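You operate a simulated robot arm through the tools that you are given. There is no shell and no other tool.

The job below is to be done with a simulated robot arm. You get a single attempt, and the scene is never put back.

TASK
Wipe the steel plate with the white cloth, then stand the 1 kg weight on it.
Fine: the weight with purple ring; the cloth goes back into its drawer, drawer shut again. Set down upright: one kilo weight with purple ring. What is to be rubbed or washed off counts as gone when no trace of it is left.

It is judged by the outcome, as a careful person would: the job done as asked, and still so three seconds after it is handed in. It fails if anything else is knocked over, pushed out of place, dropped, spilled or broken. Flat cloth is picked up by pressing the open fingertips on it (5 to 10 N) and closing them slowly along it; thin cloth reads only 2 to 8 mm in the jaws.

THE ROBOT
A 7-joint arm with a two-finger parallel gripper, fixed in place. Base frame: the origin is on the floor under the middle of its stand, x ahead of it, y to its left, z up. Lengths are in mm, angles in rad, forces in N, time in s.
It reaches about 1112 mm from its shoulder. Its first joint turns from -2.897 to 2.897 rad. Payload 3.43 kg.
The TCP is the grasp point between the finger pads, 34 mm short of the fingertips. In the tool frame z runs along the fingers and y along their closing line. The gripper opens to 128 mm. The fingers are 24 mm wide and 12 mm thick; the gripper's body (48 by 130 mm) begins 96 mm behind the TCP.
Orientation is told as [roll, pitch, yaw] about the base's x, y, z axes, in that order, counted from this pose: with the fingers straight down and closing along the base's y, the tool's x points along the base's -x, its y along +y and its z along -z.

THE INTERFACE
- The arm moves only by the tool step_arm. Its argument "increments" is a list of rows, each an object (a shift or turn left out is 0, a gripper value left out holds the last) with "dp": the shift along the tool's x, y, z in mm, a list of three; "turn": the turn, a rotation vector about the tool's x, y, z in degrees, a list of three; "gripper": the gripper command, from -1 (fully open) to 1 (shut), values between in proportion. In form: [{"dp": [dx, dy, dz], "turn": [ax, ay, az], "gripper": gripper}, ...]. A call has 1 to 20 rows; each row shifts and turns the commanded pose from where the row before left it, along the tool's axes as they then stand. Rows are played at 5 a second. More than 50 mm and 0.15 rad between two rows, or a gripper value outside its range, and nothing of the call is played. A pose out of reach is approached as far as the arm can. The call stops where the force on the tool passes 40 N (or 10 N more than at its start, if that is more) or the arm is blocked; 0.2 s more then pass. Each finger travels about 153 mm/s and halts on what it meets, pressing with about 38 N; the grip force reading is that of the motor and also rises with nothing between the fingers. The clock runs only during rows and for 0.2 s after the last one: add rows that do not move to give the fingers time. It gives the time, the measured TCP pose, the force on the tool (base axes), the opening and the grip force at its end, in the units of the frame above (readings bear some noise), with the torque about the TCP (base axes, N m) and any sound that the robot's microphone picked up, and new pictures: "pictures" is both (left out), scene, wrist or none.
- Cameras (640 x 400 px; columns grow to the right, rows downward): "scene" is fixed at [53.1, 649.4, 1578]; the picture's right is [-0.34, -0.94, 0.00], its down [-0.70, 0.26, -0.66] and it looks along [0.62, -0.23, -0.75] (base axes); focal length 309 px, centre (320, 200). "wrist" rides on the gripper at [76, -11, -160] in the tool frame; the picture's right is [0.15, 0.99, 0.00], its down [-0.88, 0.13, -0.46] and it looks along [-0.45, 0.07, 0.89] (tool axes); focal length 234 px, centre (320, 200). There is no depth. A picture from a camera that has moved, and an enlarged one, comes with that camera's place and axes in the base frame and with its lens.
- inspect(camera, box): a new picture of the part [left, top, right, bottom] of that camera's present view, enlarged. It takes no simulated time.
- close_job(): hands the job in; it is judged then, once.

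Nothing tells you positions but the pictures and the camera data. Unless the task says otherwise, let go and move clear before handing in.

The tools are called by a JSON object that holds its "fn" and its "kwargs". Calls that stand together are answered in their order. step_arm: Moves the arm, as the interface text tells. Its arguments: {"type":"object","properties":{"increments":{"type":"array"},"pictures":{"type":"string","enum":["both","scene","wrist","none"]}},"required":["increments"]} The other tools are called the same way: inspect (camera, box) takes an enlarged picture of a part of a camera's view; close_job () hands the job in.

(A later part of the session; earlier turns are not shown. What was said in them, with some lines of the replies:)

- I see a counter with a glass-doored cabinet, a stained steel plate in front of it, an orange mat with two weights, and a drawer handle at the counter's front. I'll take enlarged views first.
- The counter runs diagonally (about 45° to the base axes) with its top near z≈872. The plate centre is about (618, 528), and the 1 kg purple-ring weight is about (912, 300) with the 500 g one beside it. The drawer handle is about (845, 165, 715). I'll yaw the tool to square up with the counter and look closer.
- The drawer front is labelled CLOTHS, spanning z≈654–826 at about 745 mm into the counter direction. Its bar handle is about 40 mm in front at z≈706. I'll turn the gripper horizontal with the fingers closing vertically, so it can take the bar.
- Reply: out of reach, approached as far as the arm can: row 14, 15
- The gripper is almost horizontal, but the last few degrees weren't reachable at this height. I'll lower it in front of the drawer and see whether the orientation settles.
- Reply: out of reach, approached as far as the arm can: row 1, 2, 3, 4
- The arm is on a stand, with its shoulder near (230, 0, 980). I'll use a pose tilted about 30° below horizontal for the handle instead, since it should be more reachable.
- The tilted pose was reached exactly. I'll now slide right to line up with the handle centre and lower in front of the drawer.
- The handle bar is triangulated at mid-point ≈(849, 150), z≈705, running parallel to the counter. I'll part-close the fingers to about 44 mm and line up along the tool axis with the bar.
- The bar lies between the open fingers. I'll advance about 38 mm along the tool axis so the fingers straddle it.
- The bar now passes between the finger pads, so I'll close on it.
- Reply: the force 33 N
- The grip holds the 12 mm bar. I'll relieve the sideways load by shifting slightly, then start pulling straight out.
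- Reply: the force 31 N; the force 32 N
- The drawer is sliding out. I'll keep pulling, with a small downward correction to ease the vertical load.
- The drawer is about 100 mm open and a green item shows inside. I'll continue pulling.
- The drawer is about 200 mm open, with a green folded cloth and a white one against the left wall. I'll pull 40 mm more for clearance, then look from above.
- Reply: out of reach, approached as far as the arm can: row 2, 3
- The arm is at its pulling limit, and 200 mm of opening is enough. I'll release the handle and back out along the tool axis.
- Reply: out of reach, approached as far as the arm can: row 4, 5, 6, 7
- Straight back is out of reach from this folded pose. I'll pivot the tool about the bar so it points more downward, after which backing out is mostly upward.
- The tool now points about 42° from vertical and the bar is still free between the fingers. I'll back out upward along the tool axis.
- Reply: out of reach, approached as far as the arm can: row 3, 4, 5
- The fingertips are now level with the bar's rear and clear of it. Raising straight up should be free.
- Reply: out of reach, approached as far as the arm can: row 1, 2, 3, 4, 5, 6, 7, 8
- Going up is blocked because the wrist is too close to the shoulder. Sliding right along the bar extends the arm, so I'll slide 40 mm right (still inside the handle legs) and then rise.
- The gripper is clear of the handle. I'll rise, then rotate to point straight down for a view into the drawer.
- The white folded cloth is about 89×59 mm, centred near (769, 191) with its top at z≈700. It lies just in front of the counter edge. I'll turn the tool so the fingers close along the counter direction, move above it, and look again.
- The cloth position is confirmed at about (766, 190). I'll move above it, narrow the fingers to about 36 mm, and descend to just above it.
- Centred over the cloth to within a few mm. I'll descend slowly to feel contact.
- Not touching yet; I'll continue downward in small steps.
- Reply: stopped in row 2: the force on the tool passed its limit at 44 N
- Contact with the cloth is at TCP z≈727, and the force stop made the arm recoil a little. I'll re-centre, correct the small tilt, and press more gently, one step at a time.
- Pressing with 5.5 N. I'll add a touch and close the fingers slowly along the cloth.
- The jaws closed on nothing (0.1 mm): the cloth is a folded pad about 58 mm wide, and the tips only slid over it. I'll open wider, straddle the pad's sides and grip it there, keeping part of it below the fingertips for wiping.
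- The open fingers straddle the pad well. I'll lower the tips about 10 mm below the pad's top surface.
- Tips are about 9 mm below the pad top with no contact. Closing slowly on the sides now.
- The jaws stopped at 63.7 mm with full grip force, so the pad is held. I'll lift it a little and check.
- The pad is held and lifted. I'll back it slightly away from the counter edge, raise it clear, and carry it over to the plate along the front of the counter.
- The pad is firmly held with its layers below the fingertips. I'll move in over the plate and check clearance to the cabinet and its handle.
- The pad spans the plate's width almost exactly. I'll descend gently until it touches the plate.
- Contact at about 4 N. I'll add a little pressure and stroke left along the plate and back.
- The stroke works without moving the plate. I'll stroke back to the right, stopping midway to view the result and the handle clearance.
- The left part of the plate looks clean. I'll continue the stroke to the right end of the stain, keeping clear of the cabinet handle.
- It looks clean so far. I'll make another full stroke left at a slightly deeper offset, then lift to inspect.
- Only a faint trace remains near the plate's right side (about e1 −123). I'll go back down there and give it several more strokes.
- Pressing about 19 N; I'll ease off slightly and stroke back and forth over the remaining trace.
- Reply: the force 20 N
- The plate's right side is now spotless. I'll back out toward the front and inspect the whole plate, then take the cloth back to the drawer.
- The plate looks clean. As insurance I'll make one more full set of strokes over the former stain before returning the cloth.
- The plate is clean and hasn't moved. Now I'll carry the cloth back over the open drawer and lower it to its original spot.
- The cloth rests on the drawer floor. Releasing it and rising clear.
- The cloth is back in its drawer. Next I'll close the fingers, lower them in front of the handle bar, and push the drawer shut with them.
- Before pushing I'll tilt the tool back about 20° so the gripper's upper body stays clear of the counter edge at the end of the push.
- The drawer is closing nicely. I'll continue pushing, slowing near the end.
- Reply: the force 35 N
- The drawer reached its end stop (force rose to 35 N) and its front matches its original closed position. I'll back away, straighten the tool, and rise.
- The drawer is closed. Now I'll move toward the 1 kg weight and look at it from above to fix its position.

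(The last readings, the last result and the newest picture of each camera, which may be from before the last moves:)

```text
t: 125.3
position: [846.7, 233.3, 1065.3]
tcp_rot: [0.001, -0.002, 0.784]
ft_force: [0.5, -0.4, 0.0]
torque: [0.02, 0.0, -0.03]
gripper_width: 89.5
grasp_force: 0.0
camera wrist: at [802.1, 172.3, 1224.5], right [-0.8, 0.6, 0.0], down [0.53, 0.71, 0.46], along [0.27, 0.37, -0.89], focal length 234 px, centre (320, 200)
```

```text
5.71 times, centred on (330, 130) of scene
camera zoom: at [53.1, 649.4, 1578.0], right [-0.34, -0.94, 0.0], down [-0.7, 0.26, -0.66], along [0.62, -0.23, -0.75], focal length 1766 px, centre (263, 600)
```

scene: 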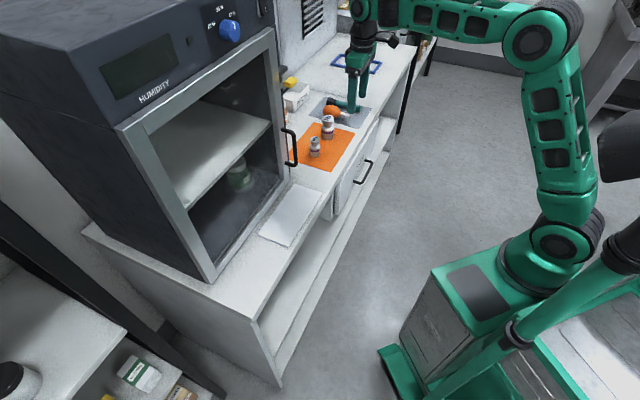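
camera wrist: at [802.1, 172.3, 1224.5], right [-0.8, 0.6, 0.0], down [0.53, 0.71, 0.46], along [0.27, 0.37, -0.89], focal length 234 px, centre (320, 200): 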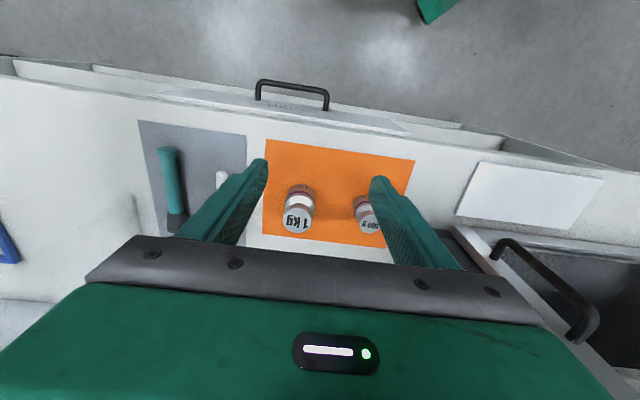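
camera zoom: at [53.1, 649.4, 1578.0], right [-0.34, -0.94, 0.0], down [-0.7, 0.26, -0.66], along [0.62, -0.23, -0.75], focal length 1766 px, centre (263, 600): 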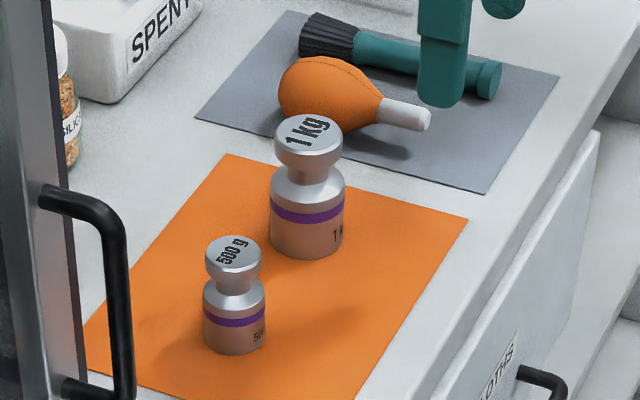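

Triangulating again, the 1 kg weight is centred at about (931, 295), with its top near z≈944. I'll move above it and check alignment before descending.

{"fn": "step_arm", "kwargs": {"increments": [{"dp": [-35, -16, 0]}, {"dp": [-35, 0, 0]}, {"dp": [-33, 0, 0]}, {"dp": [0, 0, 30]}, {"dp": [0, 0, 20]}, {"dp": [0, 0, 0]}], "pictures": "both"}}

{"fn": "inspect", "kwargs": {"camera": "wrist", "box": [200, 110, 440, 270]}}

{"fn": "inspect", "kwargs": {"camera": "scene", "box": [285, 85, 375, 165]}}

```text
t: 126.7
position: [931.0, 296.0, 1017.3]
tcp_rot: [0.002, -0.002, 0.786]
ft_force: [-0.6, 0.1, 0.2]
torque: [0.01, 0.0, 0.0]
gripper_width: 89.6
grasp_force: 0.0
camera wrist: at [886.8, 234.6, 1175.6], right [-0.8, 0.6, 0.0], down [0.53, 0.71, 0.46], along [0.27, 0.37, -0.89], focal length 234 px, centre (320, 200)
```

scene: 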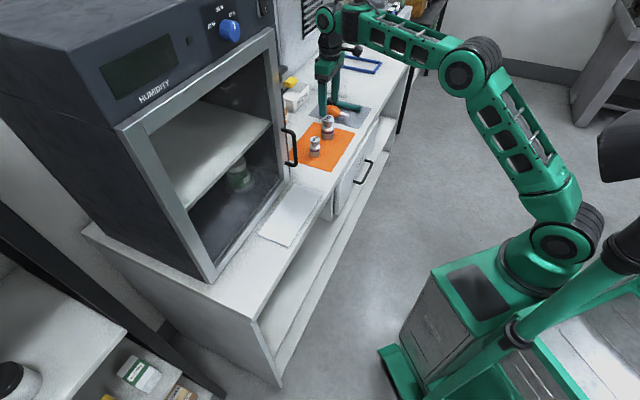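
wrist: 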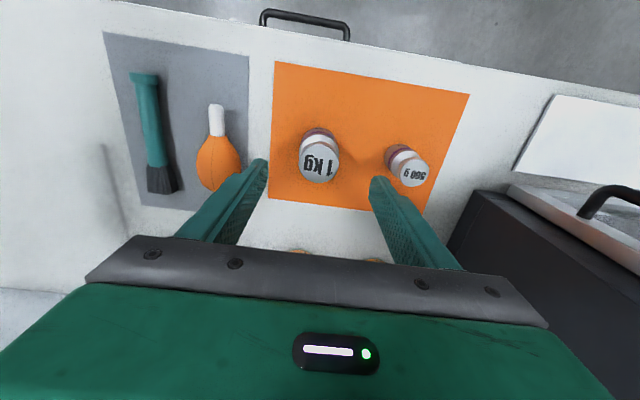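

```text
2.50 times, centred on (320, 190) of wrist
camera zoom: at [886.8, 234.6, 1175.6], right [-0.8, 0.6, 0.0], down [0.53, 0.71, 0.46], along [0.27, 0.37, -0.89], focal length 585 px, centre (320, 225)
```

zoom: 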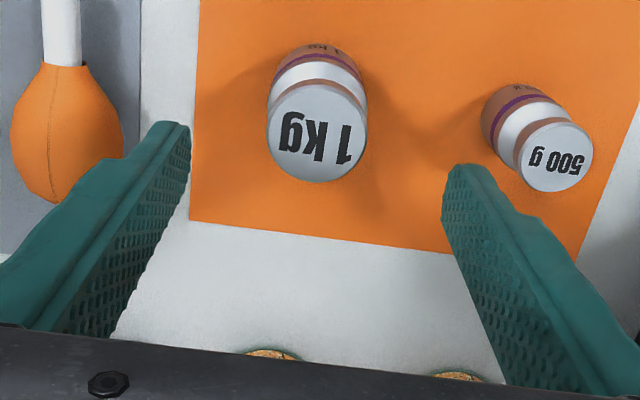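

```text
5.00 times, centred on (330, 125) of scene
camera zoom: at [53.1, 649.4, 1578.0], right [-0.34, -0.94, 0.0], down [-0.7, 0.26, -0.66], along [0.62, -0.23, -0.75], focal length 1545 px, centre (270, 575)
```

zoom: 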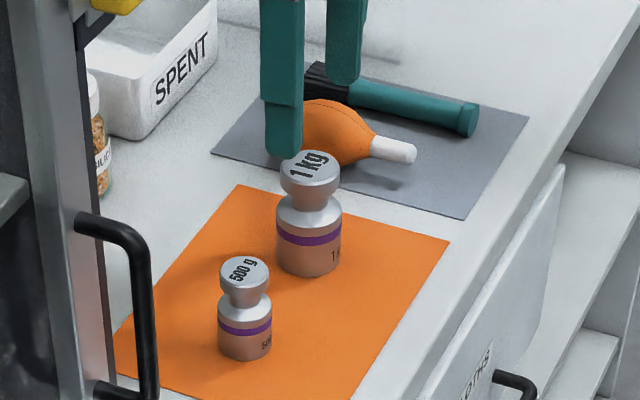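

Alignment is within a millimetre or two. I'll descend around the weight.

{"fn": "step_arm", "kwargs": {"increments": [{"dp": [0, -1, 30]}, {"dp": [0, 0, 30]}, {"dp": [0, 0, 25]}, {"dp": [0, 0, 12]}, {"dp": [0, 0, 0]}], "pictures": "both"}}

{"fn": "inspect", "kwargs": {"camera": "scene", "box": [285, 85, 375, 165]}}

{"fn": "inspect", "kwargs": {"camera": "wrist", "box": [200, 80, 440, 270]}}

```text
t: 127.9
position: [933.2, 294.4, 918.5]
tcp_rot: [0.002, -0.002, 0.786]
ft_force: [-0.4, -0.2, -0.7]
torque: [0.02, 0.01, -0.01]
gripper_width: 89.5
grasp_force: 0.1
camera wrist: at [887.3, 233.7, 1077.7], right [-0.8, 0.6, 0.0], down [0.53, 0.71, 0.46], along [0.27, 0.37, -0.89], focal length 234 px, centre (320, 200)
```

scene: 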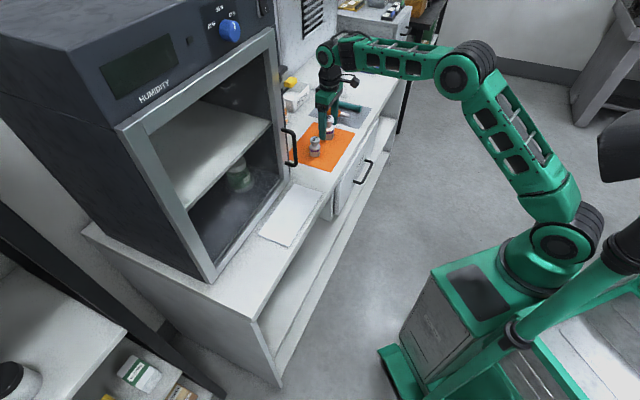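
wrist: 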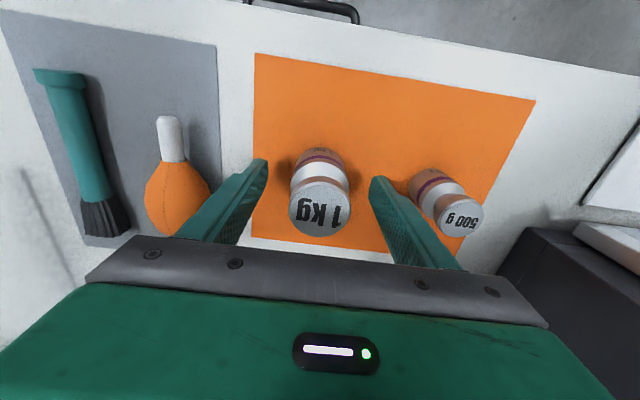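

```text
5.00 times, centred on (330, 125) of scene
camera zoom: at [53.1, 649.4, 1578.0], right [-0.34, -0.94, 0.0], down [-0.7, 0.26, -0.66], along [0.62, -0.23, -0.75], focal length 1545 px, centre (270, 575)
```

zoom: 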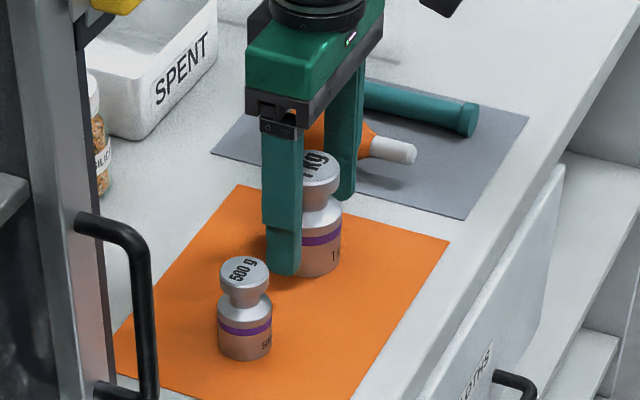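

```text
2.11 times, centred on (320, 175) of wrist
camera zoom: at [887.3, 233.7, 1077.7], right [-0.8, 0.6, 0.0], down [0.53, 0.71, 0.46], along [0.27, 0.37, -0.89], focal length 493 px, centre (320, 253)
```

zoom: 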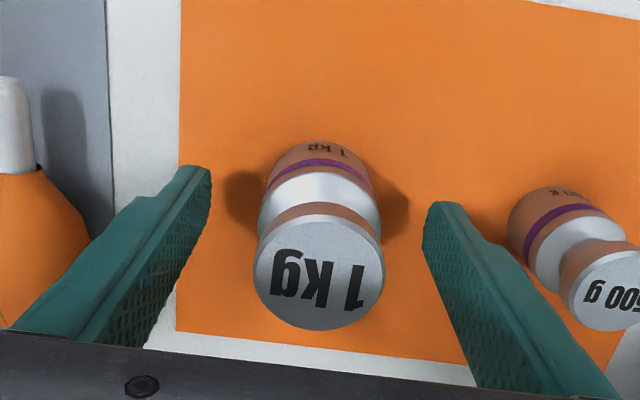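

The weight is centred between the fingers. I'll go down a little further and close gently.

{"fn": "step_arm", "kwargs": {"increments": [{"dp": [0, 0, 4]}, {"dp": [0, 0, 3]}, {"gripper": -0.1}, {"gripper": 0.1}, {"gripper": 0.2}, {"gripper": 0.3}, {"gripper": 0.4}, {"gripper": 0.6}, {"dp": [0, 0, 0]}, {"dp": [0, 0, 0]}], "pictures": "wrist"}}

```text
t: 130.1
position: [932.0, 294.2, 913.1]
tcp_rot: [0.0, -0.003, 0.785]
ft_force: [-2.5, 0.8, -0.6]
torque: [-0.13, -0.01, -0.01]
gripper_width: 47.5
grasp_force: 37.8
camera wrist: at [887.3, 233.6, 1071.0], right [-0.8, 0.6, 0.0], down [0.53, 0.71, 0.46], along [0.27, 0.37, -0.89], focal length 234 px, centre (320, 200)
```

wrist: 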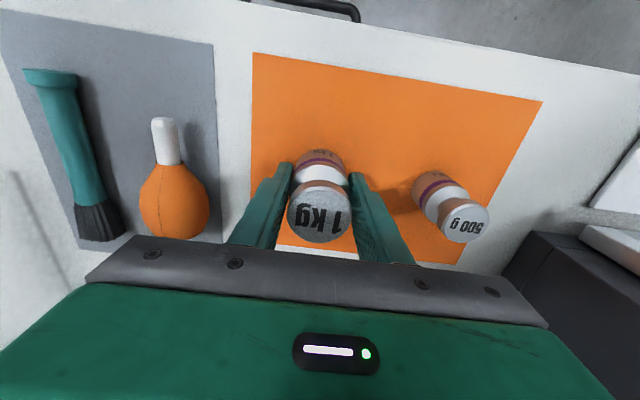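

Gripped at 47.5 mm. Lifting slowly and checking for slip.

{"fn": "step_arm", "kwargs": {"increments": [{"gripper": 1.0}, {"dp": [0, 0, -4]}, {"dp": [0, 0, -8]}, {"dp": [0, 0, -12]}, {"dp": [0, 0, -16]}, {"dp": [0, 0, 0]}], "pictures": "both"}}

{"fn": "inspect", "kwargs": {"camera": "scene", "box": [285, 85, 375, 165]}}

```text
t: 131.5
position: [931.7, 295.8, 951.5]
tcp_rot: [0.003, 0.0, 0.785]
ft_force: [-0.3, 0.5, -9.8]
torque: [0.01, 0.04, -0.01]
gripper_width: 47.4
grasp_force: 38.1
camera wrist: at [888.3, 233.6, 1111.0], right [-0.8, 0.6, 0.0], down [0.53, 0.71, 0.46], along [0.27, 0.37, -0.89], focal length 234 px, centre (320, 200)
```

scene: 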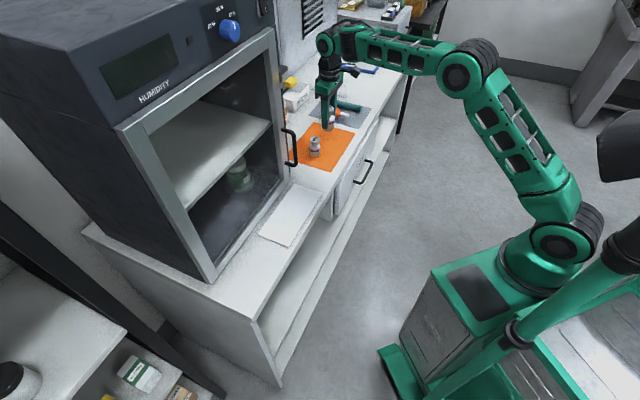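
wrist: 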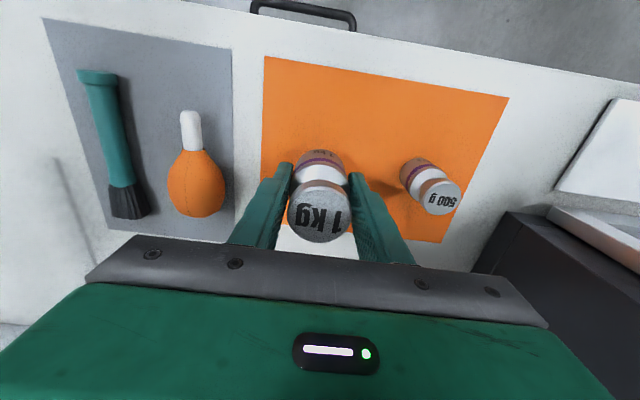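

```text
5.00 times, centred on (330, 125) of scene
camera zoom: at [53.1, 649.4, 1578.0], right [-0.34, -0.94, 0.0], down [-0.7, 0.26, -0.66], along [0.62, -0.23, -0.75], focal length 1545 px, centre (270, 575)
```

zoom: 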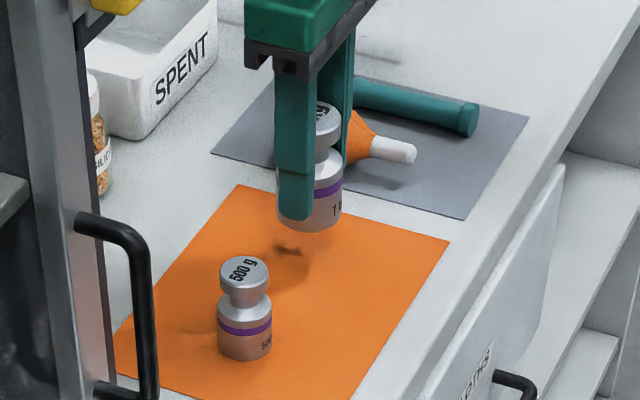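

Tool force reads −9.8 N, so the 1 kg weight is securely held. I'll raise it, move back to the counter's front, and carry it over to the plate.

{"fn": "step_arm", "kwargs": {"increments": [{"dp": [0, 0, -25]}, {"dp": [0, 0, -30]}, {"dp": [0, 0, -30]}, {"dp": [0, 0, -30]}, {"dp": [25, 0, 0]}, {"dp": [30, 0, 0]}, {"dp": [30, 0, 0]}, {"dp": [30, 0, 0]}, {"dp": [30, 0, 0]}, {"dp": [0, 25, 0]}, {"dp": [0, 35, 0]}, {"dp": [0, 35, 0]}, {"dp": [0, 35, 0]}, {"dp": [0, 35, 0]}, {"dp": [0, 35, 0]}, {"dp": [0, 35, 0]}, {"dp": [0, 0, 0]}], "pictures": "both"}}

```text
t: 135.1
position: [660.4, 358.0, 1067.2]
tcp_rot: [0.002, 0.001, 0.785]
ft_force: [0.4, 0.7, -10.4]
torque: [-0.04, 0.06, 0.01]
gripper_width: 47.1
grasp_force: 38.0
camera wrist: at [617.7, 296.7, 1226.4], right [-0.8, 0.6, 0.0], down [0.53, 0.71, 0.46], along [0.27, 0.37, -0.89], focal length 234 px, centre (320, 200)
```

scene: 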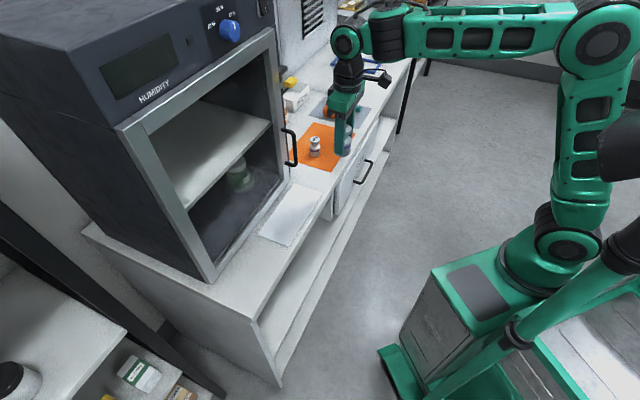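
wrist: 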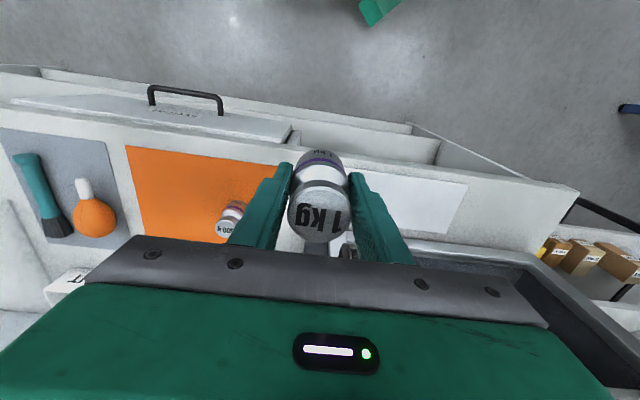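

{"fn": "step_arm", "kwargs": {"increments": [{"dp": [0, 35, 0]}, {"dp": [0, 40, 0]}, {"dp": [0, 40, 0]}, {"dp": [0, 35, 0]}, {"dp": [-25, 0, 0]}, {"dp": [-30, 0, 0]}, {"dp": [-30, 0, 0]}, {"dp": [-3, 0, 0]}, {"dp": [0, 0, 30]}, {"dp": [0, 0, 30]}, {"dp": [0, 0, 30]}, {"dp": [0, 0, 30]}, {"dp": [0, 0, 0]}], "pictures": "both"}}

{"fn": "inspect", "kwargs": {"camera": "scene", "box": [230, 130, 350, 260]}}

{"fn": "inspect", "kwargs": {"camera": "wrist", "box": [140, 60, 500, 270]}}

```text
t: 137.9
position: [618.8, 527.3, 946.9]
tcp_rot: [0.001, 0.0, 0.785]
ft_force: [0.2, 0.3, -10.2]
torque: [0.01, -0.01, 0.01]
gripper_width: 47.3
grasp_force: 38.2
camera wrist: at [574.0, 465.5, 1105.5], right [-0.8, 0.6, 0.0], down [0.53, 0.71, 0.46], along [0.27, 0.37, -0.89], focal length 234 px, centre (320, 200)
```

scene: 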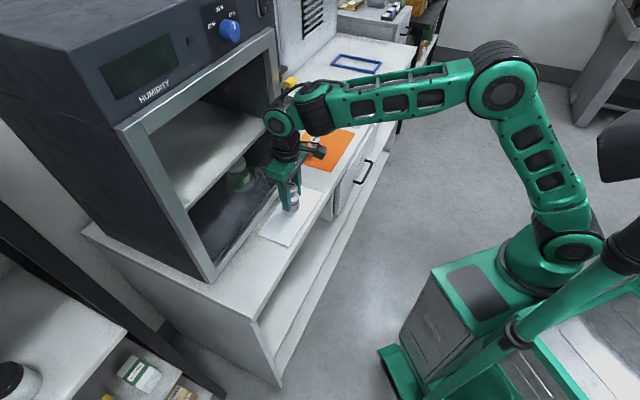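
wrist: 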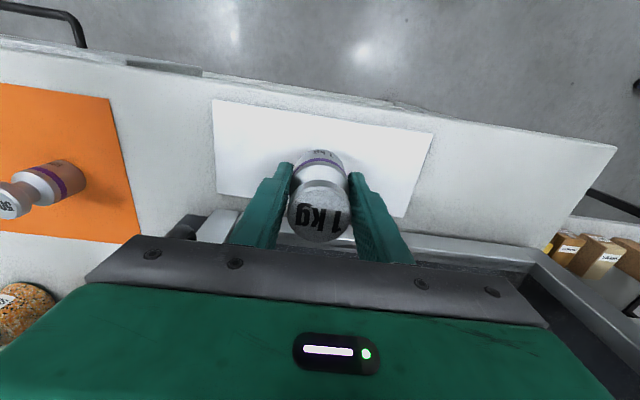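

```text
3.08 times, centred on (290, 195) of scene
camera zoom: at [53.1, 649.4, 1578.0], right [-0.34, -0.94, 0.0], down [-0.7, 0.26, -0.66], along [0.62, -0.23, -0.75], focal length 951 px, centre (412, 215)
```

zoom: 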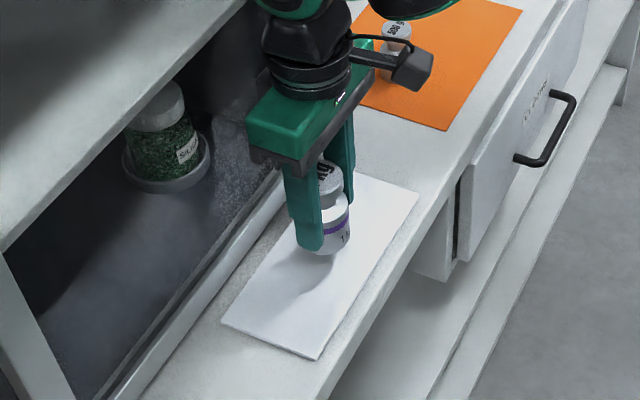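

```text
1.78 times, centred on (320, 165) of wrist
camera zoom: at [574.0, 465.5, 1105.5], right [-0.8, 0.6, 0.0], down [0.53, 0.71, 0.46], along [0.27, 0.37, -0.89], focal length 416 px, centre (320, 262)
```

zoom: 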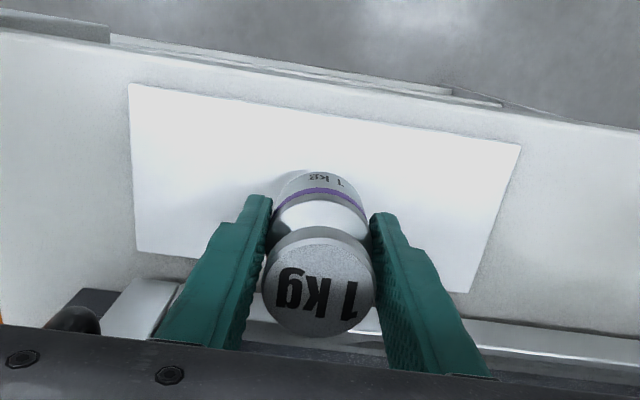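

The weight hangs upright over the plate's middle. Lowering it gently now.

{"fn": "step_arm", "kwargs": {"increments": [{"dp": [0, 0, 10]}, {"dp": [0, 0, 8]}, {"dp": [0, 0, 5]}, {"dp": [0, 0, 0]}], "pictures": "none"}}

```text
t: 138.9
position: [619.1, 527.1, 922.3]
tcp_rot: [0.002, 0.0, 0.785]
ft_force: [-0.6, -0.9, -9.8]
torque: [-0.01, 0.03, 0.0]
gripper_width: 47.4
grasp_force: 38.4
```

{"fn": "step_arm", "kwargs": {"increments": [{"dp": [0, 0, 2]}, {"dp": [0, 0, 1.5]}, {"dp": [0, 0, 0]}], "pictures": "none"}}

```text
t: 139.7
position: [618.4, 528.4, 919.9]
tcp_rot: [0.002, -0.001, 0.786]
ft_force: [-1.0, 0.3, -6.8]
torque: [-0.07, -0.03, 0.01]
gripper_width: 47.2
grasp_force: 38.1
```

{"fn": "step_arm", "kwargs": {"increments": [{"dp": [0, 0, 0.8]}, {"dp": [0, 0, 0]}], "pictures": "none"}}

```text
t: 140.3
position: [618.8, 527.5, 920.2]
tcp_rot: [0.001, -0.002, 0.786]
ft_force: [-0.9, -2.3, 2.5]
torque: [-0.41, -0.06, -0.06]
gripper_width: 47.3
grasp_force: 37.9
```

The plate now carries the weight. I'll open the fingers slowly and symmetrically.

{"fn": "step_arm", "kwargs": {"increments": [{"gripper": 0.24}, {"gripper": 0.2}, {"gripper": 0.1}, {"gripper": 0.0}, {"gripper": -0.2}, {"gripper": -0.4}, {"dp": [0, 0, 0]}, {"dp": [0, 0, 0]}], "pictures": "both"}}

{"fn": "inspect", "kwargs": {"camera": "scene", "box": [230, 130, 350, 260]}}

{"fn": "inspect", "kwargs": {"camera": "wrist", "box": [140, 60, 500, 270]}}

```text
t: 142.1
position: [618.9, 526.4, 919.5]
tcp_rot: [0.003, -0.001, 0.784]
ft_force: [0.9, -0.2, -0.5]
torque: [0.02, 0.02, -0.02]
gripper_width: 89.5
grasp_force: 0.1
camera wrist: at [574.1, 465.2, 1079.0], right [-0.8, 0.6, 0.0], down [0.53, 0.71, 0.46], along [0.27, 0.37, -0.89], focal length 234 px, centre (320, 200)
```

scene: 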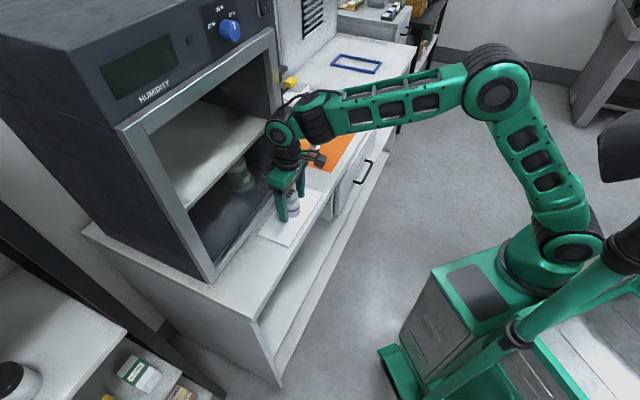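
wrist: 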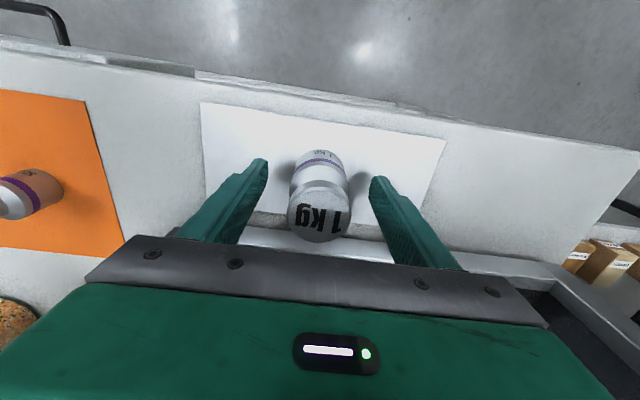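

```text
3.08 times, centred on (290, 195) of scene
camera zoom: at [53.1, 649.4, 1578.0], right [-0.34, -0.94, 0.0], down [-0.7, 0.26, -0.66], along [0.62, -0.23, -0.75], focal length 951 px, centre (412, 215)
```

zoom: 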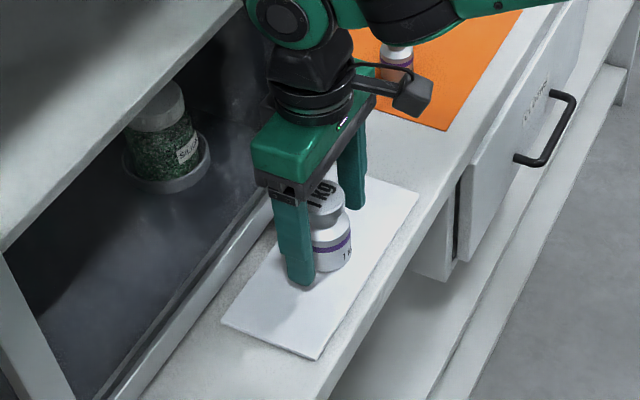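

```text
1.78 times, centred on (320, 165) of wrist
camera zoom: at [574.1, 465.2, 1079.0], right [-0.8, 0.6, 0.0], down [0.53, 0.71, 0.46], along [0.27, 0.37, -0.89], focal length 416 px, centre (320, 262)
```

zoom: 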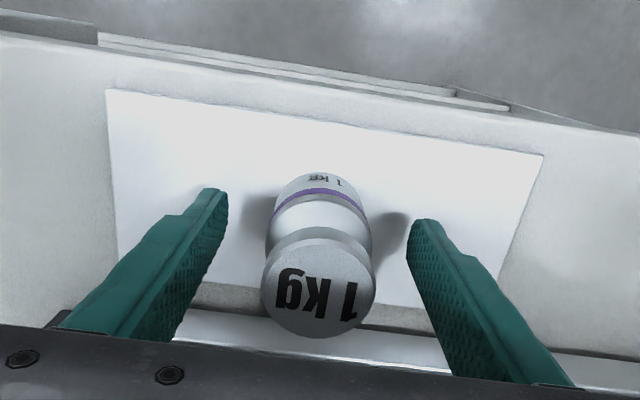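

The weight stands upright on the plate. I'll rise straight up and withdraw clear of the counter.

{"fn": "step_arm", "kwargs": {"increments": [{"dp": [0, 0, -15]}, {"dp": [0, 0, -25]}, {"dp": [0, 0, -30]}, {"dp": [0, 0, -35]}, {"dp": [0, 0, -40]}, {"dp": [40, 0, 0]}, {"dp": [45, 0, 0]}, {"dp": [45, 0, 0]}, {"dp": [45, 0, 0]}, {"dp": [45, 0, 0]}, {"dp": [0, 0, 0]}, {"dp": [0, 0, 0]}], "pictures": "both"}}

{"fn": "inspect", "kwargs": {"camera": "scene", "box": [240, 150, 350, 260]}}

{"fn": "inspect", "kwargs": {"camera": "scene", "box": [280, 80, 420, 230]}}

{"fn": "inspect", "kwargs": {"camera": "wrist", "box": [160, 120, 480, 270]}}

```text
t: 144.7
position: [462.9, 370.5, 1064.9]
tcp_rot: [0.002, -0.003, 0.787]
ft_force: [0.6, 0.7, 0.0]
torque: [0.03, -0.02, -0.05]
gripper_width: 89.4
grasp_force: 0.2
camera wrist: at [418.8, 308.3, 1224.3], right [-0.8, 0.6, 0.0], down [0.53, 0.71, 0.46], along [0.27, 0.37, -0.89], focal length 234 px, centre (320, 200)
```

scene: 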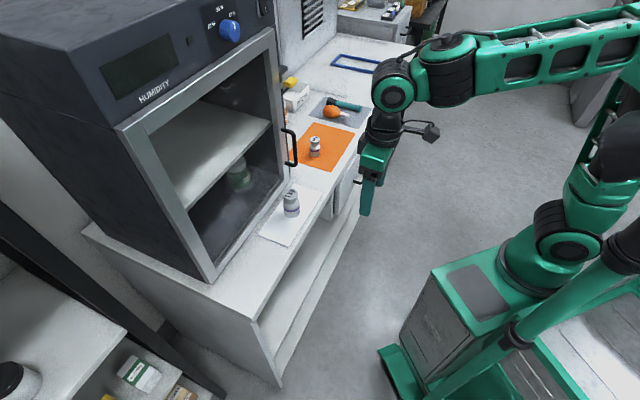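
wrist: 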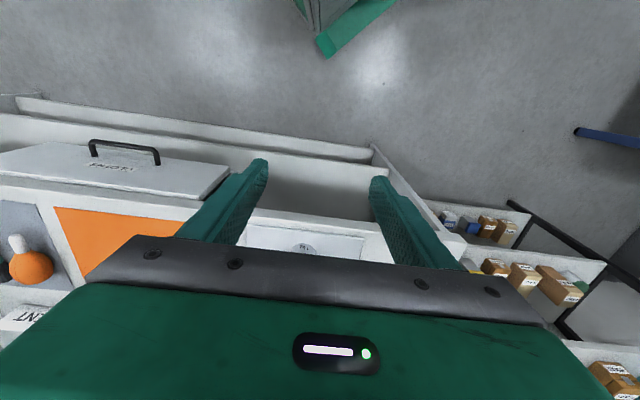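

```text
3.64 times, centred on (295, 205) of scene
camera zoom: at [53.1, 649.4, 1578.0], right [-0.34, -0.94, 0.0], down [-0.7, 0.26, -0.66], along [0.62, -0.23, -0.75], focal length 1124 px, centre (411, 182)
```

zoom: 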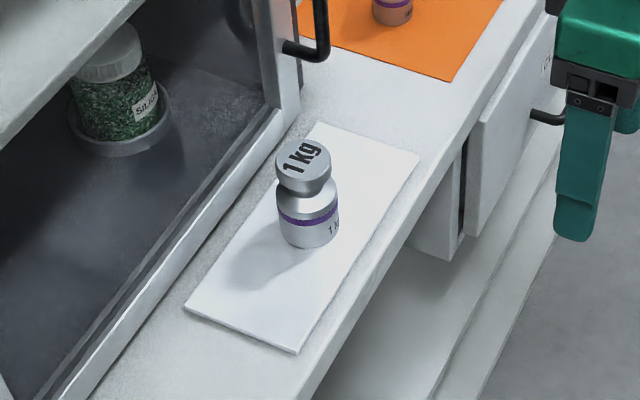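

```text
2.67 times, centred on (350, 155) of scene
camera zoom: at [53.1, 649.4, 1578.0], right [-0.34, -0.94, 0.0], down [-0.7, 0.26, -0.66], along [0.62, -0.23, -0.75], focal length 824 px, centre (240, 320)
```

zoom: 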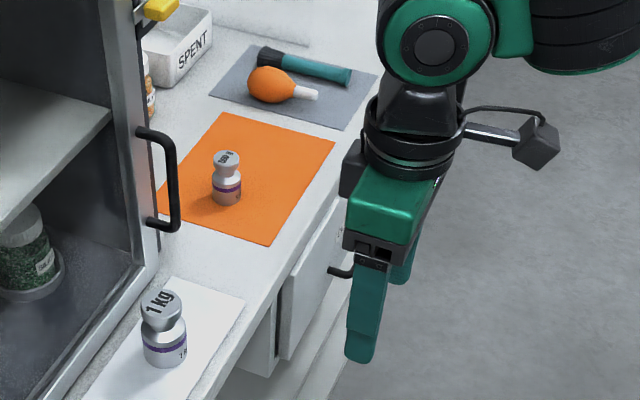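

```text
2.00 times, centred on (320, 195) of wrist
camera zoom: at [418.8, 308.3, 1224.3], right [-0.8, 0.6, 0.0], down [0.53, 0.71, 0.46], along [0.27, 0.37, -0.89], focal length 468 px, centre (320, 210)
```

zoom: 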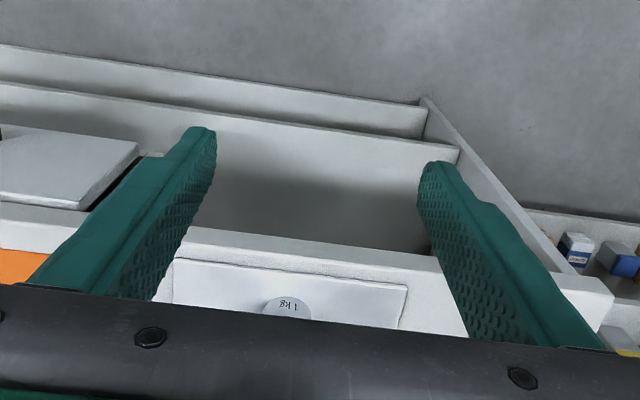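

Everything looks in place. I'll compare the drawer front with the same crop I took at the start to confirm it is fully shut.

{"fn": "inspect", "kwargs": {"camera": "scene", "box": [300, 130, 420, 230]}}

{"fn": "inspect", "kwargs": {"camera": "scene", "box": [255, 180, 325, 250]}}

```text
4.00 times, centred on (360, 180) of scene
camera zoom: at [53.1, 649.4, 1578.0], right [-0.34, -0.94, 0.0], down [-0.7, 0.26, -0.66], along [0.62, -0.23, -0.75], focal length 1236 px, centre (160, 280)
```

zoom: 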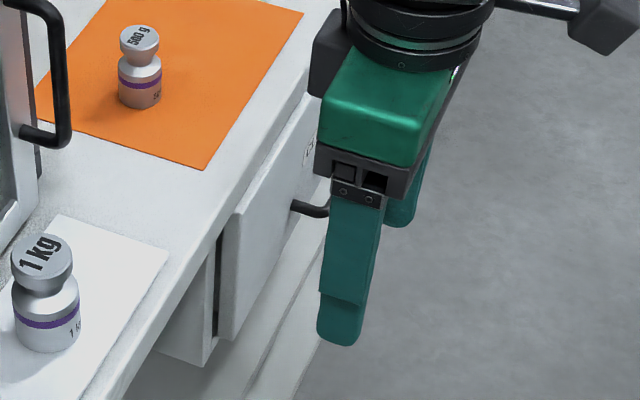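

```text
5.71 times, centred on (290, 215) of scene
camera zoom: at [53.1, 649.4, 1578.0], right [-0.34, -0.94, 0.0], down [-0.7, 0.26, -0.66], along [0.62, -0.23, -0.75], focal length 1766 px, centre (491, 114)
```

zoom: 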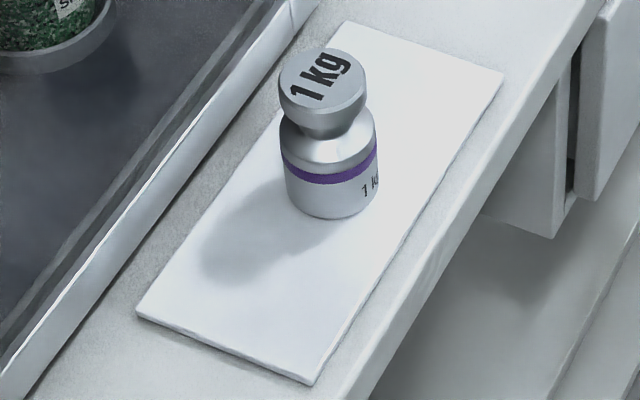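

The plate is clean and in place, and the 1 kg purple-ring weight stands upright on it. The white cloth is back in its drawer, whose front matches its original closed position. Nothing else has moved and the gripper is clear, so I'm handing in.

{"fn": "close_job", "kwargs": {}}

```text
The job is handed in.
```

The job is done and handed in. The steel plate is wiped clean, and the 1 kg weight with the purple ring stands upright on it.

- **Plate:** No trace of the stain showed in close-up pictures, and the plate did not shift during wiping.
- **Cloth and drawer:** The white cloth is back in its drawer, a few millimetres from where it was. I pushed the drawer to its end stop, and its front matches the picture taken at the start.
- **Other items:** The 500 g weight and everything else I could see on the counter are where they were. The gripper was clear when I handed in.

I picked the cloth up by the sides of its fold, because pressing the fingertips on it and closing them gripped nothing. During that press, one force stop at 44 N made the arm recoil a few millimetres. Nothing was disturbed.
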